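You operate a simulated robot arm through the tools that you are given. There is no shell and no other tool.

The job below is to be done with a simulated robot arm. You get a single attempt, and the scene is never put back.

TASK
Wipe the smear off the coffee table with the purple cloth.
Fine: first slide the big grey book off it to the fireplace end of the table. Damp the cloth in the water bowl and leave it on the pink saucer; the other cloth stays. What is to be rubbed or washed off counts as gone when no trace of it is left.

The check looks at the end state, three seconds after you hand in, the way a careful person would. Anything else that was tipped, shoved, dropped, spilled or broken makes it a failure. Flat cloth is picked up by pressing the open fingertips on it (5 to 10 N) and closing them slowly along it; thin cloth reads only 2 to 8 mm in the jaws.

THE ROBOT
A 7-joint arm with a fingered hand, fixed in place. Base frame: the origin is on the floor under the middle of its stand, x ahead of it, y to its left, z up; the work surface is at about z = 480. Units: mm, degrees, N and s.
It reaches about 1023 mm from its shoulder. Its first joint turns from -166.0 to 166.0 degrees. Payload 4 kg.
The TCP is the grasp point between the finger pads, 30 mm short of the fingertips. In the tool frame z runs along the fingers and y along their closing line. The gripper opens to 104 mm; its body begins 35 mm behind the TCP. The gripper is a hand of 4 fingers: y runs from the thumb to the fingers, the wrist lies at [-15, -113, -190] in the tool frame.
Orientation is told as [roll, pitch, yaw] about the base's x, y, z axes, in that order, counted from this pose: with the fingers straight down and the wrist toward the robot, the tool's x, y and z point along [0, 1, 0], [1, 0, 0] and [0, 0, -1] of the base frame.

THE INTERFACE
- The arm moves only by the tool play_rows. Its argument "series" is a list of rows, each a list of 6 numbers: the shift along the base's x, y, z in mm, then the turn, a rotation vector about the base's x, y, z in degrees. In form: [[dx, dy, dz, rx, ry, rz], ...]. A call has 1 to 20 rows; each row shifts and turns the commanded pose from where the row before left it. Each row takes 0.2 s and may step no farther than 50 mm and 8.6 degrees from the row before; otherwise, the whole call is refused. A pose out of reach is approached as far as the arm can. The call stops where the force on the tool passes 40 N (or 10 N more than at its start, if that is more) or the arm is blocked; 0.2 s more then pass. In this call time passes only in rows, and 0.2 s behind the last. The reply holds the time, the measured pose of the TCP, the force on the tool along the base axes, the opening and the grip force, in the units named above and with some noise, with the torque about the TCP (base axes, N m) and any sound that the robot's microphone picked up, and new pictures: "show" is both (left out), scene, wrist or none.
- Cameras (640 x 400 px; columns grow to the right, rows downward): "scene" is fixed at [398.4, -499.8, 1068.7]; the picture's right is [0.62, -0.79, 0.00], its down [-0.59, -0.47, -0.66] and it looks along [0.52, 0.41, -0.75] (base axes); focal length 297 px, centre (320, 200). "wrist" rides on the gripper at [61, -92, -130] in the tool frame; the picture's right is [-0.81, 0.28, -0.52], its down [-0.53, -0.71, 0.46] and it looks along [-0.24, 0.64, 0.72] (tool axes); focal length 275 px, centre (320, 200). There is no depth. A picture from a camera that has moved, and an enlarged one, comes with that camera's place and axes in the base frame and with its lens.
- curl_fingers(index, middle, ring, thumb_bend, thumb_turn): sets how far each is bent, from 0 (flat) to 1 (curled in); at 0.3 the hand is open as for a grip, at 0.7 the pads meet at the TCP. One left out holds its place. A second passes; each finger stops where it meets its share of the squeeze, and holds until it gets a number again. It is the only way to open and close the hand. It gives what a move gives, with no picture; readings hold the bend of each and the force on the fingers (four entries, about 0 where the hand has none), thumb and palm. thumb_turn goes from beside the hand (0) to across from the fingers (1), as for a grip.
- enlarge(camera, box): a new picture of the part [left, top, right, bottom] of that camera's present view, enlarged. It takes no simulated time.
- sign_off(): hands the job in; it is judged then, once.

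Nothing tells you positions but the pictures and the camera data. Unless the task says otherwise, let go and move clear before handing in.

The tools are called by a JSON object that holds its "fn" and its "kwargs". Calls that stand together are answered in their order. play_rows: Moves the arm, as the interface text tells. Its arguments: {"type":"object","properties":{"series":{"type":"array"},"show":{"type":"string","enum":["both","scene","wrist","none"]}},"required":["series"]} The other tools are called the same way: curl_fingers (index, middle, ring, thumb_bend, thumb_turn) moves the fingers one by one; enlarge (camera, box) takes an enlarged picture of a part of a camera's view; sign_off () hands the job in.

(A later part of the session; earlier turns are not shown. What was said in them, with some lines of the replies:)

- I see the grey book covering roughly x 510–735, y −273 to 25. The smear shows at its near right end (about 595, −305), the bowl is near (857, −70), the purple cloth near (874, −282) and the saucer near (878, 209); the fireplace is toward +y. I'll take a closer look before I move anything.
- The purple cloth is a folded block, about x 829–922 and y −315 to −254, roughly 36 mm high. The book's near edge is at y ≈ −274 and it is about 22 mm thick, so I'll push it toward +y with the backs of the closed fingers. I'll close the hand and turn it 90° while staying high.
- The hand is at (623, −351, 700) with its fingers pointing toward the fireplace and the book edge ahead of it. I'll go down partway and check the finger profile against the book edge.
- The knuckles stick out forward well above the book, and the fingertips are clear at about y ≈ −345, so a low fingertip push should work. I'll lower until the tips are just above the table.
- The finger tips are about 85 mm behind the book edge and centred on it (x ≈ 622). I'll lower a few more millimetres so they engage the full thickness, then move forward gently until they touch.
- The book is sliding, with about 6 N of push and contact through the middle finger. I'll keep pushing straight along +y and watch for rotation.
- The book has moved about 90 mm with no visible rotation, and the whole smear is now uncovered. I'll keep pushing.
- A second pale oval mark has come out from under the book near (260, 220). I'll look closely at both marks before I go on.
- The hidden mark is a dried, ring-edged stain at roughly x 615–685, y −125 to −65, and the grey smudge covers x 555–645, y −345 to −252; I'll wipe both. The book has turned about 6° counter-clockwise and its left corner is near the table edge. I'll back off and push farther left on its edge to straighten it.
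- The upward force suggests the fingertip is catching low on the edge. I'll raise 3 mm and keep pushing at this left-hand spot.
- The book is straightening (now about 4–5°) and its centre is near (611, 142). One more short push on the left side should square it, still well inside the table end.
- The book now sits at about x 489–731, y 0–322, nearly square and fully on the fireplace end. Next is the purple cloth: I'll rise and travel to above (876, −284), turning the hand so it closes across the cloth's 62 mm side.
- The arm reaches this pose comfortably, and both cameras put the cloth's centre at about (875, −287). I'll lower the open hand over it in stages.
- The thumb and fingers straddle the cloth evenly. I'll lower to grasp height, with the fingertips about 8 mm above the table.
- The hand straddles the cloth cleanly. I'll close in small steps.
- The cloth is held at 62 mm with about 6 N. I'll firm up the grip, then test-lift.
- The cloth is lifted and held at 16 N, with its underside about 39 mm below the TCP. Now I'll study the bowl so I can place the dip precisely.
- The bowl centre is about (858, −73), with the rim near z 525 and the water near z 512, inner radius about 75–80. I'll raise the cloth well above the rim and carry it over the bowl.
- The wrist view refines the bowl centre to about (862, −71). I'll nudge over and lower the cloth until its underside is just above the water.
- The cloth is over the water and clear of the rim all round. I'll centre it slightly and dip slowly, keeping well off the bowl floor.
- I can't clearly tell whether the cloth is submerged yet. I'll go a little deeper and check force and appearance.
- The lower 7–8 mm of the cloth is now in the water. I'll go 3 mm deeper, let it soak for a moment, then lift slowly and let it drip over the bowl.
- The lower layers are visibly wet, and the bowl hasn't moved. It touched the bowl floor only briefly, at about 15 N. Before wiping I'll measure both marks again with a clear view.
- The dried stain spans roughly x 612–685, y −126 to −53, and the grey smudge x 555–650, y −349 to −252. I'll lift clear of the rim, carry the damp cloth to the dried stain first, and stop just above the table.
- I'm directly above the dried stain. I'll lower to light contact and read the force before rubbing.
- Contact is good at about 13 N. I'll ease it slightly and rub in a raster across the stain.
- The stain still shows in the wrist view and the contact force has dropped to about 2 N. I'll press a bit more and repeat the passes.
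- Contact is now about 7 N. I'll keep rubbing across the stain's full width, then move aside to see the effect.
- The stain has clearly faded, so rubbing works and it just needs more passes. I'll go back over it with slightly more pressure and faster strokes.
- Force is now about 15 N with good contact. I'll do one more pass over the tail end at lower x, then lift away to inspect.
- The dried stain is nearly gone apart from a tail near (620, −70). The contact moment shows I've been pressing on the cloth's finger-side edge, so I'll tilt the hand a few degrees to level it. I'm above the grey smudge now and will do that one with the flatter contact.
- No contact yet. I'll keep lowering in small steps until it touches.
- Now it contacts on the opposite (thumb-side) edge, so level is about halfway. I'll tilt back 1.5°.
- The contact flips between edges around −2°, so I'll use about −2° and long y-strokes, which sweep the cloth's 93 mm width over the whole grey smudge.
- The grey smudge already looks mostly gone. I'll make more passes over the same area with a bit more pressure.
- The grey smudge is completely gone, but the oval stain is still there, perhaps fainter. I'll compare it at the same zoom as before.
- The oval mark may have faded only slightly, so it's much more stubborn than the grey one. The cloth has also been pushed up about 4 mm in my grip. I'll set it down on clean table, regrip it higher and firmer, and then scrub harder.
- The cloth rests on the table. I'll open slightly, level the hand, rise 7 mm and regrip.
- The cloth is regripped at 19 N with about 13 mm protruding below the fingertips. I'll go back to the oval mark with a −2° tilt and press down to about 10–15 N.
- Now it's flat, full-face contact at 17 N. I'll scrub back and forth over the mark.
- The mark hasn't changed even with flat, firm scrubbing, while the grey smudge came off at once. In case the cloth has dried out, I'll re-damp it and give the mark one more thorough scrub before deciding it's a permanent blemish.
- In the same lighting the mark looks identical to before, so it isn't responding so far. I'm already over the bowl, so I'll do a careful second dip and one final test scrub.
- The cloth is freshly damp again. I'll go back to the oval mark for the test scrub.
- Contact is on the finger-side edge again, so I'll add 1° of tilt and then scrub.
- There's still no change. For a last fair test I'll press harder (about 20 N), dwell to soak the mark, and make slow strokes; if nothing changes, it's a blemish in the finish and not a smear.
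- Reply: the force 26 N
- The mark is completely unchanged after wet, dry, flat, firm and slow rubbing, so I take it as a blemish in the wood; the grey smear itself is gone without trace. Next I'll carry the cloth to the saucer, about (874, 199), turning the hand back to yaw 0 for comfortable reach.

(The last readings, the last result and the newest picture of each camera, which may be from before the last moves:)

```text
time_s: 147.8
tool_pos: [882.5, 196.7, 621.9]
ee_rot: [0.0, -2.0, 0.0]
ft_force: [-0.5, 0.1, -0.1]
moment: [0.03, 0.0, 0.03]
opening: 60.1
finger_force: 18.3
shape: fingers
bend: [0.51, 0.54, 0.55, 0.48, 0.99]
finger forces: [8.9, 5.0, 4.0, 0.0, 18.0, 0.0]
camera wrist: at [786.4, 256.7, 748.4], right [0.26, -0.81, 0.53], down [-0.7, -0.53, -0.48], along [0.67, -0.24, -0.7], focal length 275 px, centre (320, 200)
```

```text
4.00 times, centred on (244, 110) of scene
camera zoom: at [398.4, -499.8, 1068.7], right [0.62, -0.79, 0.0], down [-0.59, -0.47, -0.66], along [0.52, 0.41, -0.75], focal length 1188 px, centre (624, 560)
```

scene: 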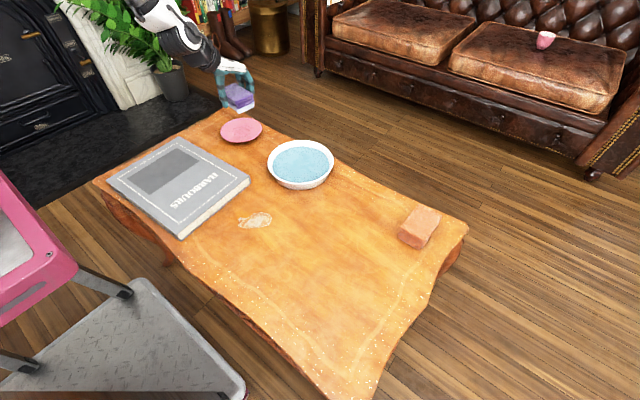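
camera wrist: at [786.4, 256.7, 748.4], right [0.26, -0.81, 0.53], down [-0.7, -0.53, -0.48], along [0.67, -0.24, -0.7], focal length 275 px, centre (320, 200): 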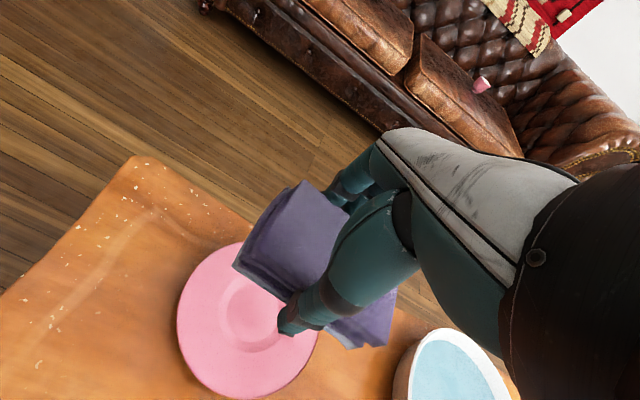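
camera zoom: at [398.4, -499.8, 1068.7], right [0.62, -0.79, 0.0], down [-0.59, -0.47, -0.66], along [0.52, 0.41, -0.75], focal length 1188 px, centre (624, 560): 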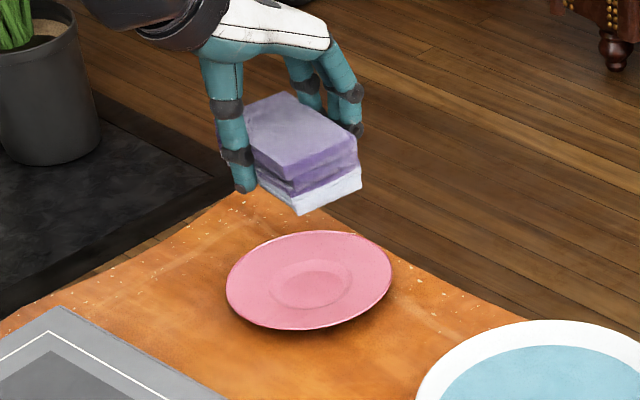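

Both cameras put the saucer at about (871, 193), nearly under the cloth. I'll lower partway and check the alignment again.

{"fn": "play_rows", "kwargs": {"series": [[-4, -2, -15, 0, 0, 0], [0, 0, -20, 0, 0, 0], [0, 0, -20, 0, 0, 0], [0, 0, -15, 0, 0, 0]], "show": "both"}}

{"fn": "enlarge", "kwargs": {"camera": "scene", "box": [196, 84, 292, 159]}}

{"fn": "enlarge", "kwargs": {"camera": "wrist", "box": [150, 160, 420, 400]}}

```text
time_s: 148.8
tool_pos: [878.8, 194.5, 552.0]
ee_rot: [0.0, -1.9, 0.0]
ft_force: [-0.1, -0.6, -0.7]
moment: [0.02, -0.01, -0.01]
opening: 60.2
finger_force: 18.8
shape: fingers
bend: [0.51, 0.54, 0.55, 0.48, 0.99]
finger forces: [8.9, 5.1, 4.2, 0.0, 18.1, 0.0]
camera wrist: at [781.4, 255.3, 678.0], right [0.26, -0.81, 0.53], down [-0.7, -0.53, -0.48], along [0.67, -0.24, -0.7], focal length 275 px, centre (320, 200)
```

scene: 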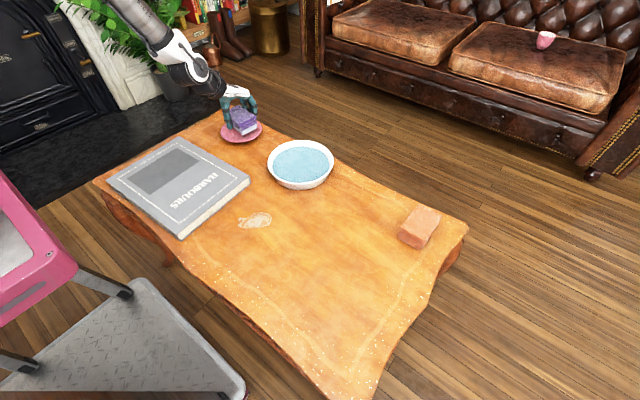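
wrist: 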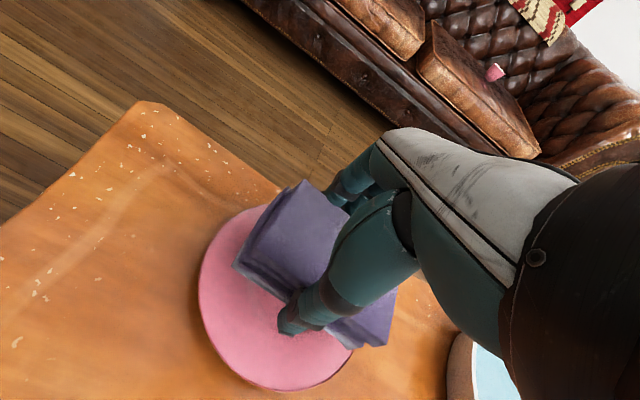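

```text
5.33 times, centred on (244, 122) of scene
camera zoom: at [398.4, -499.8, 1068.7], right [0.62, -0.79, 0.0], down [-0.59, -0.47, -0.66], along [0.52, 0.41, -0.75], focal length 1584 px, centre (725, 619)
```

zoom: 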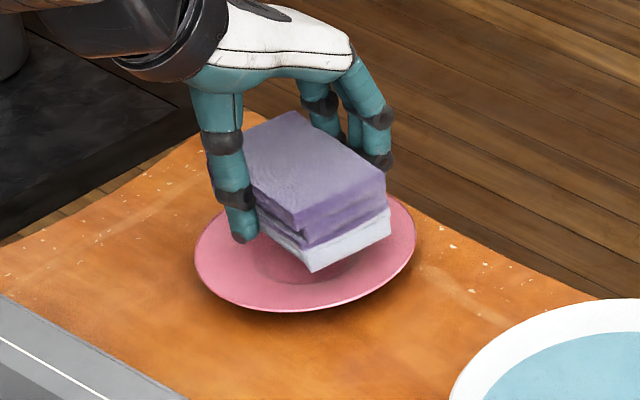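

```text
1.67 times, centred on (285, 280) of wrist
camera zoom: at [781.4, 255.3, 678.0], right [0.26, -0.81, 0.53], down [-0.7, -0.53, -0.48], along [0.67, -0.24, -0.7], focal length 459 px, centre (378, 67)
```

zoom: 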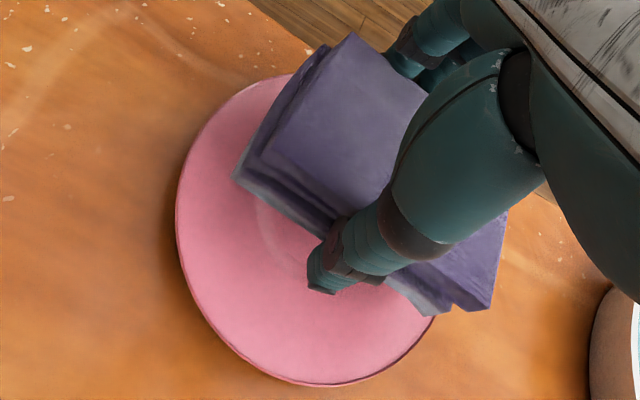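

The cloth is centred over the saucer to within a few millimetres in both views. I'll lower gently until it touches.

{"fn": "play_rows", "kwargs": {"series": [[0, 0, -6, 0, 0, 0], [0, 0, -5, 0, 0, 0], [0, 0, -4, 0, 0, 0], [0, 0, -3, 0, 0, 0]], "show": "none"}}

{"fn": "play_rows", "kwargs": {"series": [[0, 0, -1.5, 0, 0, 0], [0, 0, -1.5, 0, 0, 0]], "show": "none"}}

```text
time_s: 149.8
tool_pos: [879.4, 193.9, 532.4]
ee_rot: [0.0, -1.9, 0.0]
ft_force: [-1.1, 0.4, 4.6]
moment: [-0.12, -0.08, -0.01]
opening: 60.0
finger_force: 18.0
shape: fingers
bend: [0.51, 0.54, 0.55, 0.48, 0.99]
finger forces: [8.6, 5.2, 4.2, 0.1, 18.8, 0.1]
```

```text
time_s: 150.4
tool_pos: [879.2, 194.0, 532.8]
ee_rot: [0.1, -2.2, 0.0]
ft_force: [-6.6, -0.1, 23.9]
moment: [-0.12, -0.3, -0.03]
opening: 60.1
finger_force: 20.7
shape: fingers
bend: [0.51, 0.54, 0.55, 0.48, 0.99]
finger forces: [7.7, 5.8, 4.4, 0.0, 22.7, 0.0]
```

It's firmly seated at 24 N, a bit too much. I'll ease up before letting go.

{"fn": "play_rows", "kwargs": {"series": [[0, 0, 1.2, 0, 0, 0], [0, 0, 1.2, 0, 0, 0], [0, 0, 0.4, 0, 0, 0]], "show": "both"}}

{"fn": "enlarge", "kwargs": {"camera": "scene", "box": [196, 84, 292, 159]}}

```text
time_s: 151.2
tool_pos: [877.4, 194.1, 533.4]
ee_rot: [-0.1, -2.0, -0.1]
ft_force: [2.9, 2.5, 10.3]
moment: [-0.07, -0.36, 0.07]
opening: 60.0
finger_force: 20.0
shape: fingers
bend: [0.51, 0.54, 0.55, 0.49, 0.99]
finger forces: [9.2, 6.4, 5.2, 0.0, 18.6, 0.0]
camera wrist: at [781.6, 254.2, 660.0], right [0.26, -0.81, 0.53], down [-0.7, -0.53, -0.48], along [0.67, -0.24, -0.7], focal length 275 px, centre (320, 200)
```

scene: 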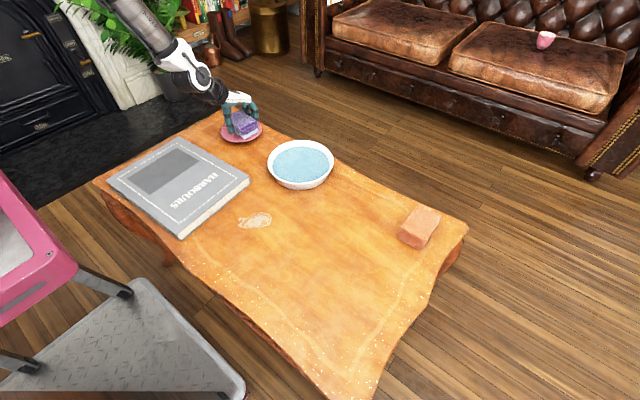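
wrist: 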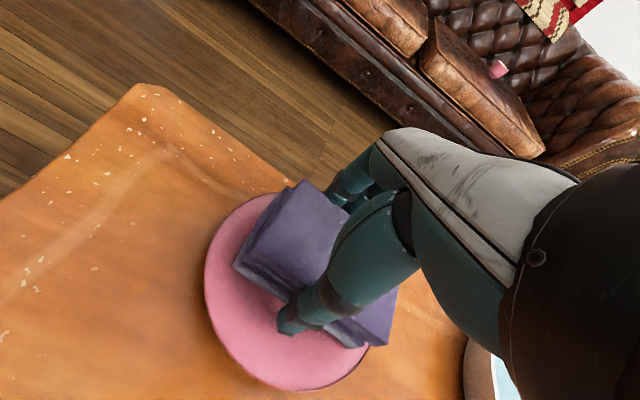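

```text
5.33 times, centred on (244, 122) of scene
camera zoom: at [398.4, -499.8, 1068.7], right [0.62, -0.79, 0.0], down [-0.59, -0.47, -0.66], along [0.52, 0.41, -0.75], focal length 1584 px, centre (725, 619)
```

zoom: 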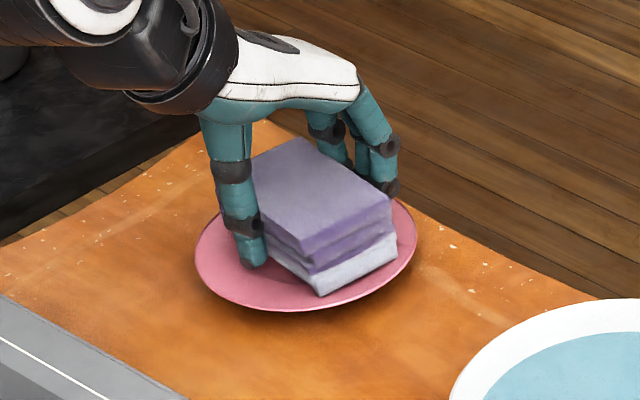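

The cloth sits within the saucer all round. I'll ease the last bit of pressure and open the fingers just enough to release, so nothing bumps the rim.

{"fn": "play_rows", "kwargs": {"series": [[0, 0, 0.6, 0, 0, 0], [0, 0, 0.4, 0, 0, 0]], "show": "none"}}

{"fn": "curl_fingers", "kwargs": {"index": 0.47, "middle": 0.47, "ring": 0.47, "thumb_bend": 0.45}}

{"fn": "curl_fingers", "kwargs": {"index": 0.41, "middle": 0.41, "ring": 0.41, "thumb_bend": 0.41}}

{"fn": "enlarge", "kwargs": {"camera": "scene", "box": [196, 84, 292, 159]}}

```text
time_s: 151.8
tool_pos: [878.2, 193.4, 533.8]
ee_rot: [0.1, -1.9, 0.0]
ft_force: [1.8, 0.7, 4.4]
moment: [-0.05, -0.17, 0.07]
opening: 60.1
finger_force: 18.6
shape: fingers
bend: [0.51, 0.54, 0.55, 0.49, 0.99]
finger forces: [9.1, 5.7, 4.7, 0.0, 18.4, 0.1]
```

```text
time_s: 152.8
tool_pos: [878.6, 194.1, 533.8]
ee_rot: [0.0, -1.9, 0.0]
ft_force: [0.1, -0.5, -0.2]
moment: [0.0, 0.01, -0.02]
opening: 65.5
finger_force: 2.4
shape: fingers
bend: [0.46, 0.47, 0.47, 0.44, 0.99]
finger forces: [1.8, 0.0, 0.1, 0.1, 1.9, 0.1]
```

```text
time_s: 153.8
tool_pos: [878.6, 193.4, 533.4]
ee_rot: [-0.1, -1.9, 0.0]
ft_force: [-1.2, 0.4, 0.4]
moment: [-0.01, 0.0, -0.02]
opening: 75.0
finger_force: 0.1
shape: fingers
bend: [0.41, 0.41, 0.41, 0.41, 0.99]
finger forces: [0.1, 0.0, 0.0, 0.0, 0.0, 0.0]
```

```text
5.33 times, centred on (244, 122) of scene
camera zoom: at [398.4, -499.8, 1068.7], right [0.62, -0.79, 0.0], down [-0.59, -0.47, -0.66], along [0.52, 0.41, -0.75], focal length 1584 px, centre (725, 619)
```

zoom: 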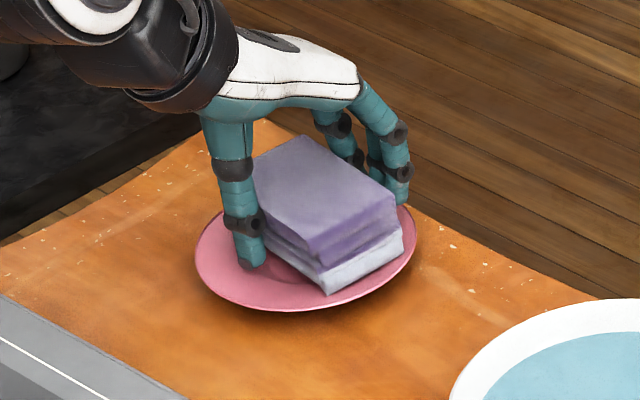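

The cloth is released and resting on the saucer. I'll rise straight up, slowly at first.

{"fn": "play_rows", "kwargs": {"series": [[-1, 0, 4, 0, 0, 0], [0, 0, 6, 0, 0, 0], [0, 0, 8, 0, 0, 0], [0, 0, 10, 0, 0, 0], [0, 0, 15, 0, 0, 0], [0, 0, 25, 0, 0, 0], [0, 0, 30, 0, 0, 0], [0, 0, 40, 0, 0, 0]], "show": "both"}}

{"fn": "enlarge", "kwargs": {"camera": "scene", "box": [196, 84, 292, 159]}}

{"fn": "enlarge", "kwargs": {"camera": "wrist", "box": [150, 180, 420, 400]}}

```text
time_s: 155.6
tool_pos: [876.7, 195.2, 673.5]
ee_rot: [0.0, -1.9, -0.1]
ft_force: [0.3, -0.8, 0.1]
moment: [0.01, -0.06, -0.01]
opening: 75.0
finger_force: 0.1
shape: fingers
bend: [0.41, 0.41, 0.41, 0.41, 0.99]
finger forces: [0.0, 0.0, 0.0, 0.0, 0.0, 0.0]
camera wrist: at [780.6, 253.8, 800.7], right [0.26, -0.81, 0.53], down [-0.7, -0.53, -0.48], along [0.67, -0.24, -0.7], focal length 275 px, centre (320, 200)
```

scene: 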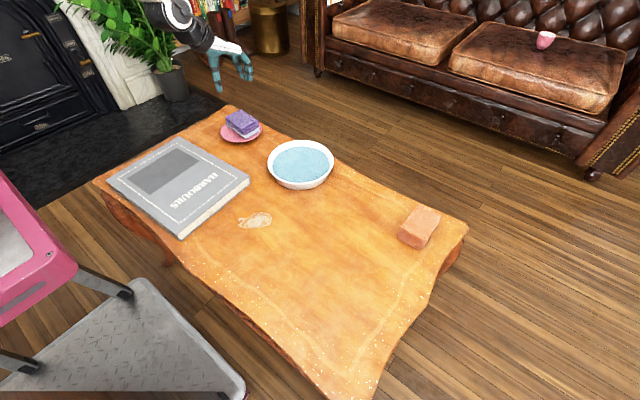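
wrist: 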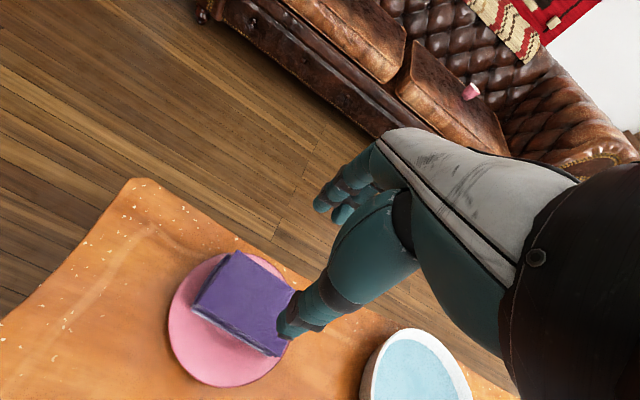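

```text
5.33 times, centred on (244, 122) of scene
camera zoom: at [398.4, -499.8, 1068.7], right [0.62, -0.79, 0.0], down [-0.59, -0.47, -0.66], along [0.52, 0.41, -0.75], focal length 1584 px, centre (725, 619)
```

zoom: 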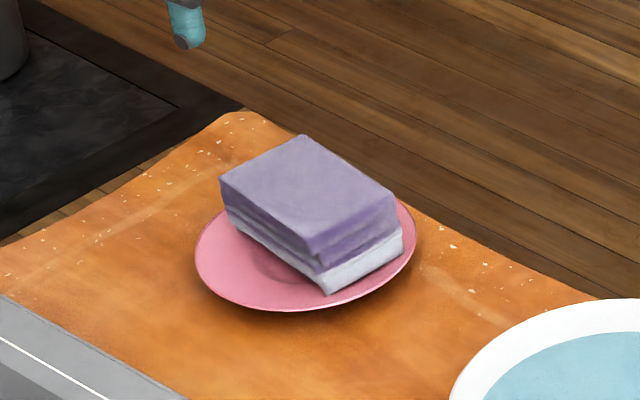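

```text
1.82 times, centred on (285, 290) of wrist
camera zoom: at [780.6, 253.8, 800.7], right [0.26, -0.81, 0.53], down [-0.7, -0.53, -0.48], along [0.67, -0.24, -0.7], focal length 500 px, centre (384, 36)
```

zoom: 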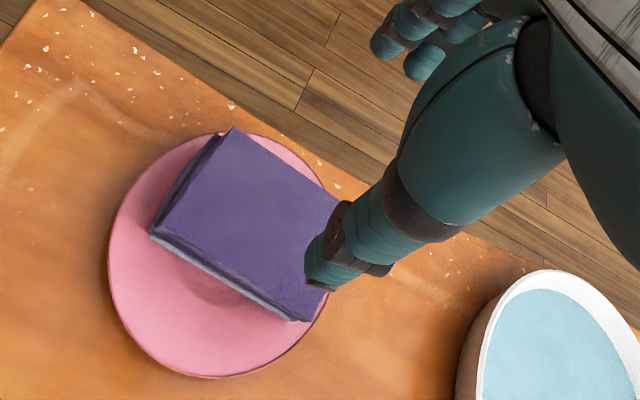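

The cloth sits on the saucer. Before handing in I'll inspect the smear area, the bowl and the other cloth for any trace or disturbance.

{"fn": "enlarge", "kwargs": {"camera": "scene", "box": [264, 250, 344, 310]}}

{"fn": "enlarge", "kwargs": {"camera": "scene", "box": [230, 200, 390, 330]}}

{"fn": "enlarge", "kwargs": {"camera": "scene", "box": [80, 90, 350, 260]}}

{"fn": "enlarge", "kwargs": {"camera": "scene", "box": [320, 160, 480, 260]}}

```text
6.67 times, centred on (304, 280) of scene
camera zoom: at [398.4, -499.8, 1068.7], right [0.62, -0.79, 0.0], down [-0.59, -0.47, -0.66], along [0.52, 0.41, -0.75], focal length 1980 px, centre (427, -333)
```

zoom: 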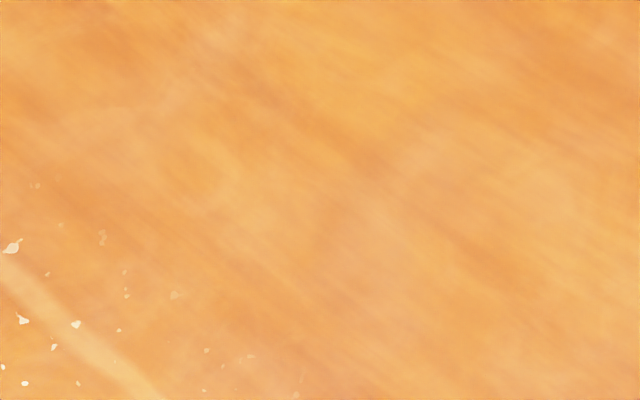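

```text
3.08 times, centred on (310, 265) of scene
camera zoom: at [398.4, -499.8, 1068.7], right [0.62, -0.79, 0.0], down [-0.59, -0.47, -0.66], along [0.52, 0.41, -0.75], focal length 914 px, centre (351, 0)
```

zoom: 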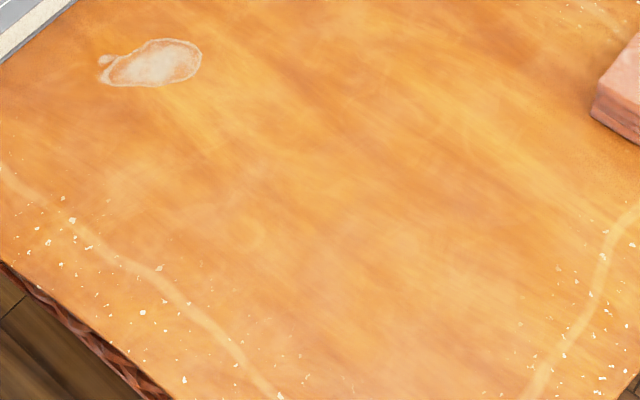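

```text
2.35 times, centred on (215, 175) of scene
camera zoom: at [398.4, -499.8, 1068.7], right [0.62, -0.79, 0.0], down [-0.59, -0.47, -0.66], along [0.52, 0.41, -0.75], focal length 699 px, centre (567, 259)
```

zoom: 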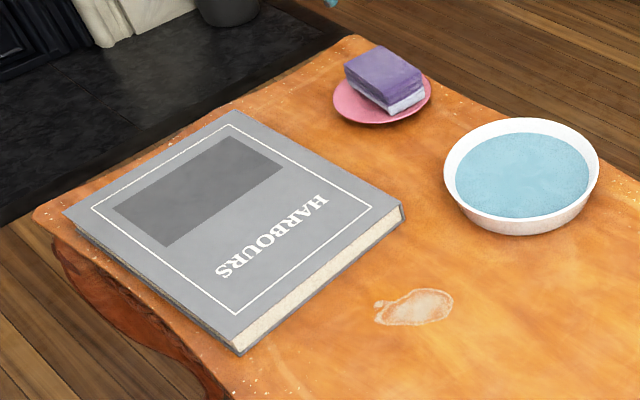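

```text
4.00 times, centred on (400, 210) of scene
camera zoom: at [398.4, -499.8, 1068.7], right [0.62, -0.79, 0.0], down [-0.59, -0.47, -0.66], along [0.52, 0.41, -0.75], focal length 1188 px, centre (0, 160)
```

zoom: 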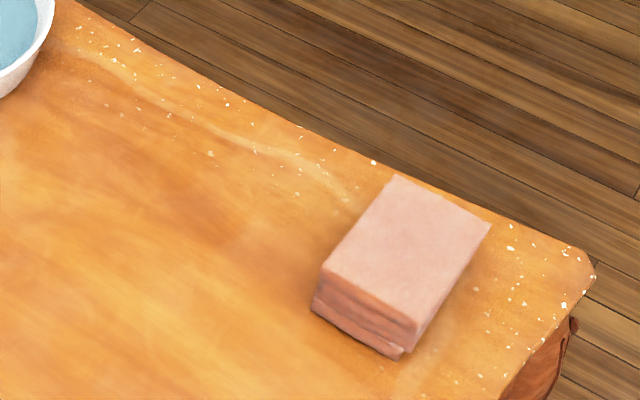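

The smear area is spotless and the bowl and orange cloth haven't moved. I also want to check that the book's left edge is properly supported by the table.

{"fn": "enlarge", "kwargs": {"camera": "scene", "box": [90, 165, 202, 250]}}

{"fn": "play_rows", "kwargs": {"series": [[-15, -10, 10, 0, 1, 0], [-25, -25, 10, 0, 1, 0], [-25, -35, 10, 0, 0, 0], [-25, -40, 10, 0, 0, 0], [-25, -40, 10, 0, 0, 0], [-20, -40, 10, 0, 0, 0], [-15, -40, 10, 0, 0, 0], [-10, -40, 10, 0, 0, 0], [0, -40, 10, 0, 0, 0], [0, -30, 10, 0, 0, 0]], "show": "both"}}

```text
4.71 times, centred on (146, 208) of scene
camera zoom: at [398.4, -499.8, 1068.7], right [0.62, -0.79, 0.0], down [-0.59, -0.47, -0.66], along [0.52, 0.41, -0.75], focal length 1398 px, centre (1139, 165)
```

zoom: 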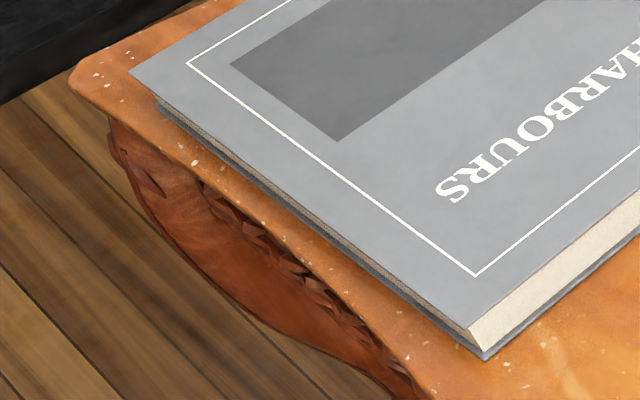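

```text
time_s: 157.8
tool_pos: [717.0, -144.7, 772.4]
ee_rot: [0.0, 0.0, 0.1]
ft_force: [0.3, 0.4, 0.4]
moment: [0.0, 0.0, 0.04]
opening: 74.9
finger_force: 0.0
shape: fingers
bend: [0.41, 0.41, 0.41, 0.41, 0.99]
finger forces: [0.0, 0.1, 0.0, 0.1, 0.0, 0.0]
camera wrist: at [625.0, -85.0, 901.6], right [0.28, -0.81, 0.52], down [-0.71, -0.53, -0.46], along [0.65, -0.24, -0.72], focal length 275 px, centre (320, 200)
```

scene: 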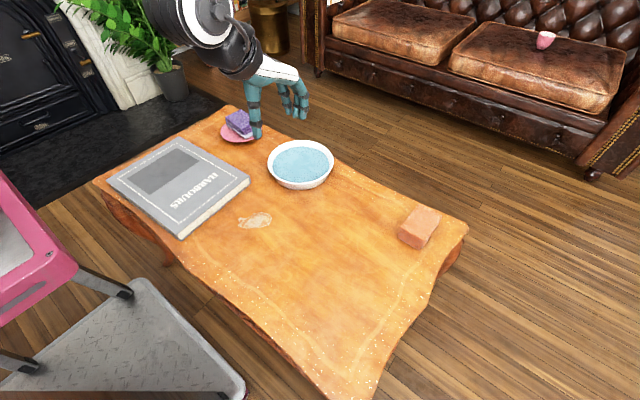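
wrist: 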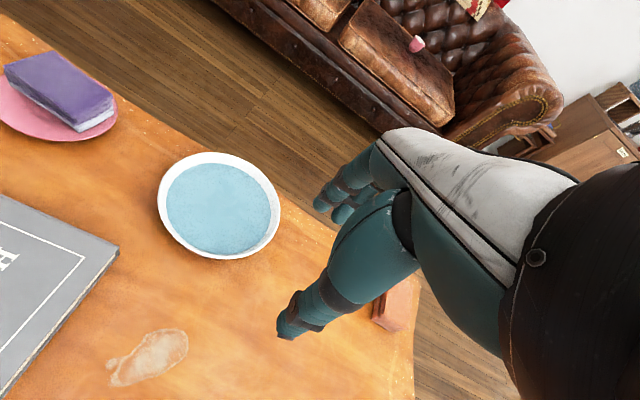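

The book is fully supported, with table visible all along its edge. I'll take one last close look at the pale oval mark and the saucer from this side before deciding.

{"fn": "enlarge", "kwargs": {"camera": "wrist", "box": [70, 300, 230, 400]}}

{"fn": "enlarge", "kwargs": {"camera": "wrist", "box": [0, 30, 160, 150]}}

```text
4.00 times, centred on (150, 350) of wrist
camera zoom: at [625.0, -85.0, 901.6], right [0.28, -0.81, 0.52], down [-0.71, -0.53, -0.46], along [0.65, -0.24, -0.72], focal length 1101 px, centre (1000, -400)
```

zoom: 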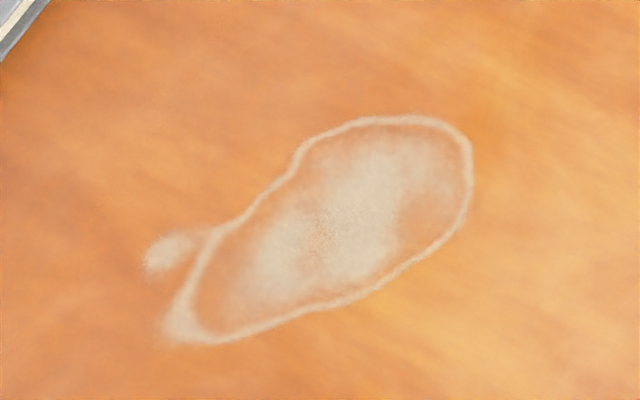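

```text
3.33 times, centred on (80, 90) of wrist
camera zoom: at [625.0, -85.0, 901.6], right [0.28, -0.81, 0.52], down [-0.71, -0.53, -0.46], along [0.65, -0.24, -0.72], focal length 918 px, centre (1120, 567)
```

zoom: 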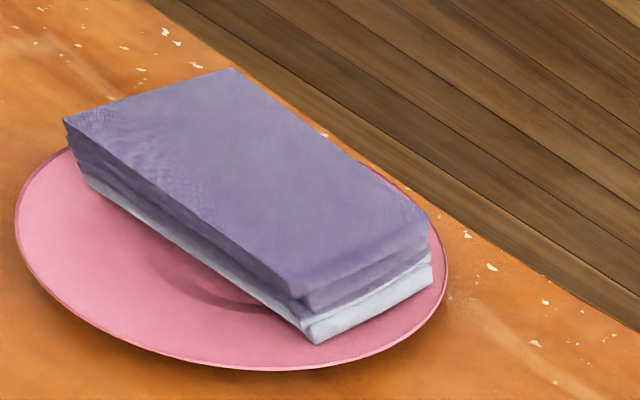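

There's a faint speckled patch in the middle of the oval mark. I'll zoom in to see whether that is wear from my rubbing.

{"fn": "enlarge", "kwargs": {"camera": "wrist", "box": [130, 335, 178, 380]}}

{"fn": "enlarge", "kwargs": {"camera": "scene", "box": [235, 208, 275, 233]}}

```text
8.89 times, centred on (154, 358) of wrist
camera zoom: at [625.0, -85.0, 901.6], right [0.28, -0.81, 0.52], down [-0.71, -0.53, -0.46], along [0.65, -0.24, -0.72], focal length 2447 px, centre (1796, -1200)
```

zoom: 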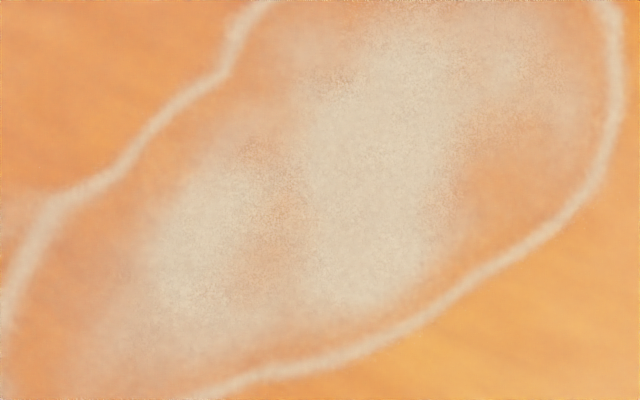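

```text
16.00 times, centred on (255, 220) of scene
camera zoom: at [398.4, -499.8, 1068.7], right [0.62, -0.79, 0.0], down [-0.59, -0.47, -0.66], along [0.52, 0.41, -0.75], focal length 4753 px, centre (1360, -128)
```

zoom: 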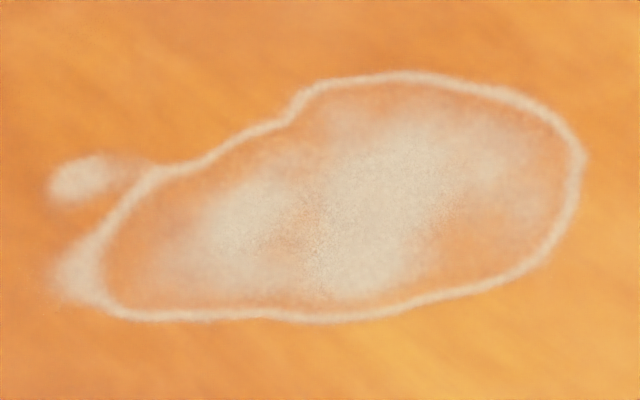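

The grey smear is gone without a trace, the book is on the fireplace end, and the damp purple cloth is on the pink saucer. The orange cloth and the bowl look undisturbed. The pale oval under the book looks like a water-ring blemish in the finish and didn't respond to any rubbing. The hand is empty and clear, so I'm handing in.

{"fn": "sign_off", "kwargs": {}}

```text
The job is handed in.
```

I wiped off the grey smear, and the close-up shows no trace of it. However, a second, pale oval mark that was hidden under the book is still on the table.

- **Oval mark:** It showed up when I slid the book away. I rubbed it many times with the damp cloth, including after a second dip and pressing at up to about 26 N, and it did not change. I took it for an old water ring in the finish, not part of the smear. If it was meant to come off, that part is not done.
- **Book:** It is at the fireplace end, turned about 3° from square and fully on the table.
- **Purple cloth:** I dipped it twice and only the lower part is visibly wet. It is on the pink saucer but off-centre by about 12 mm, with one corner about level with the rim. It also touched the bowl floor both times I dipped it.
- **Everything else:** The orange cloth and the bowl look unmoved in the last pictures, and I saw no spilled water. The hand is empty and clear of the table.
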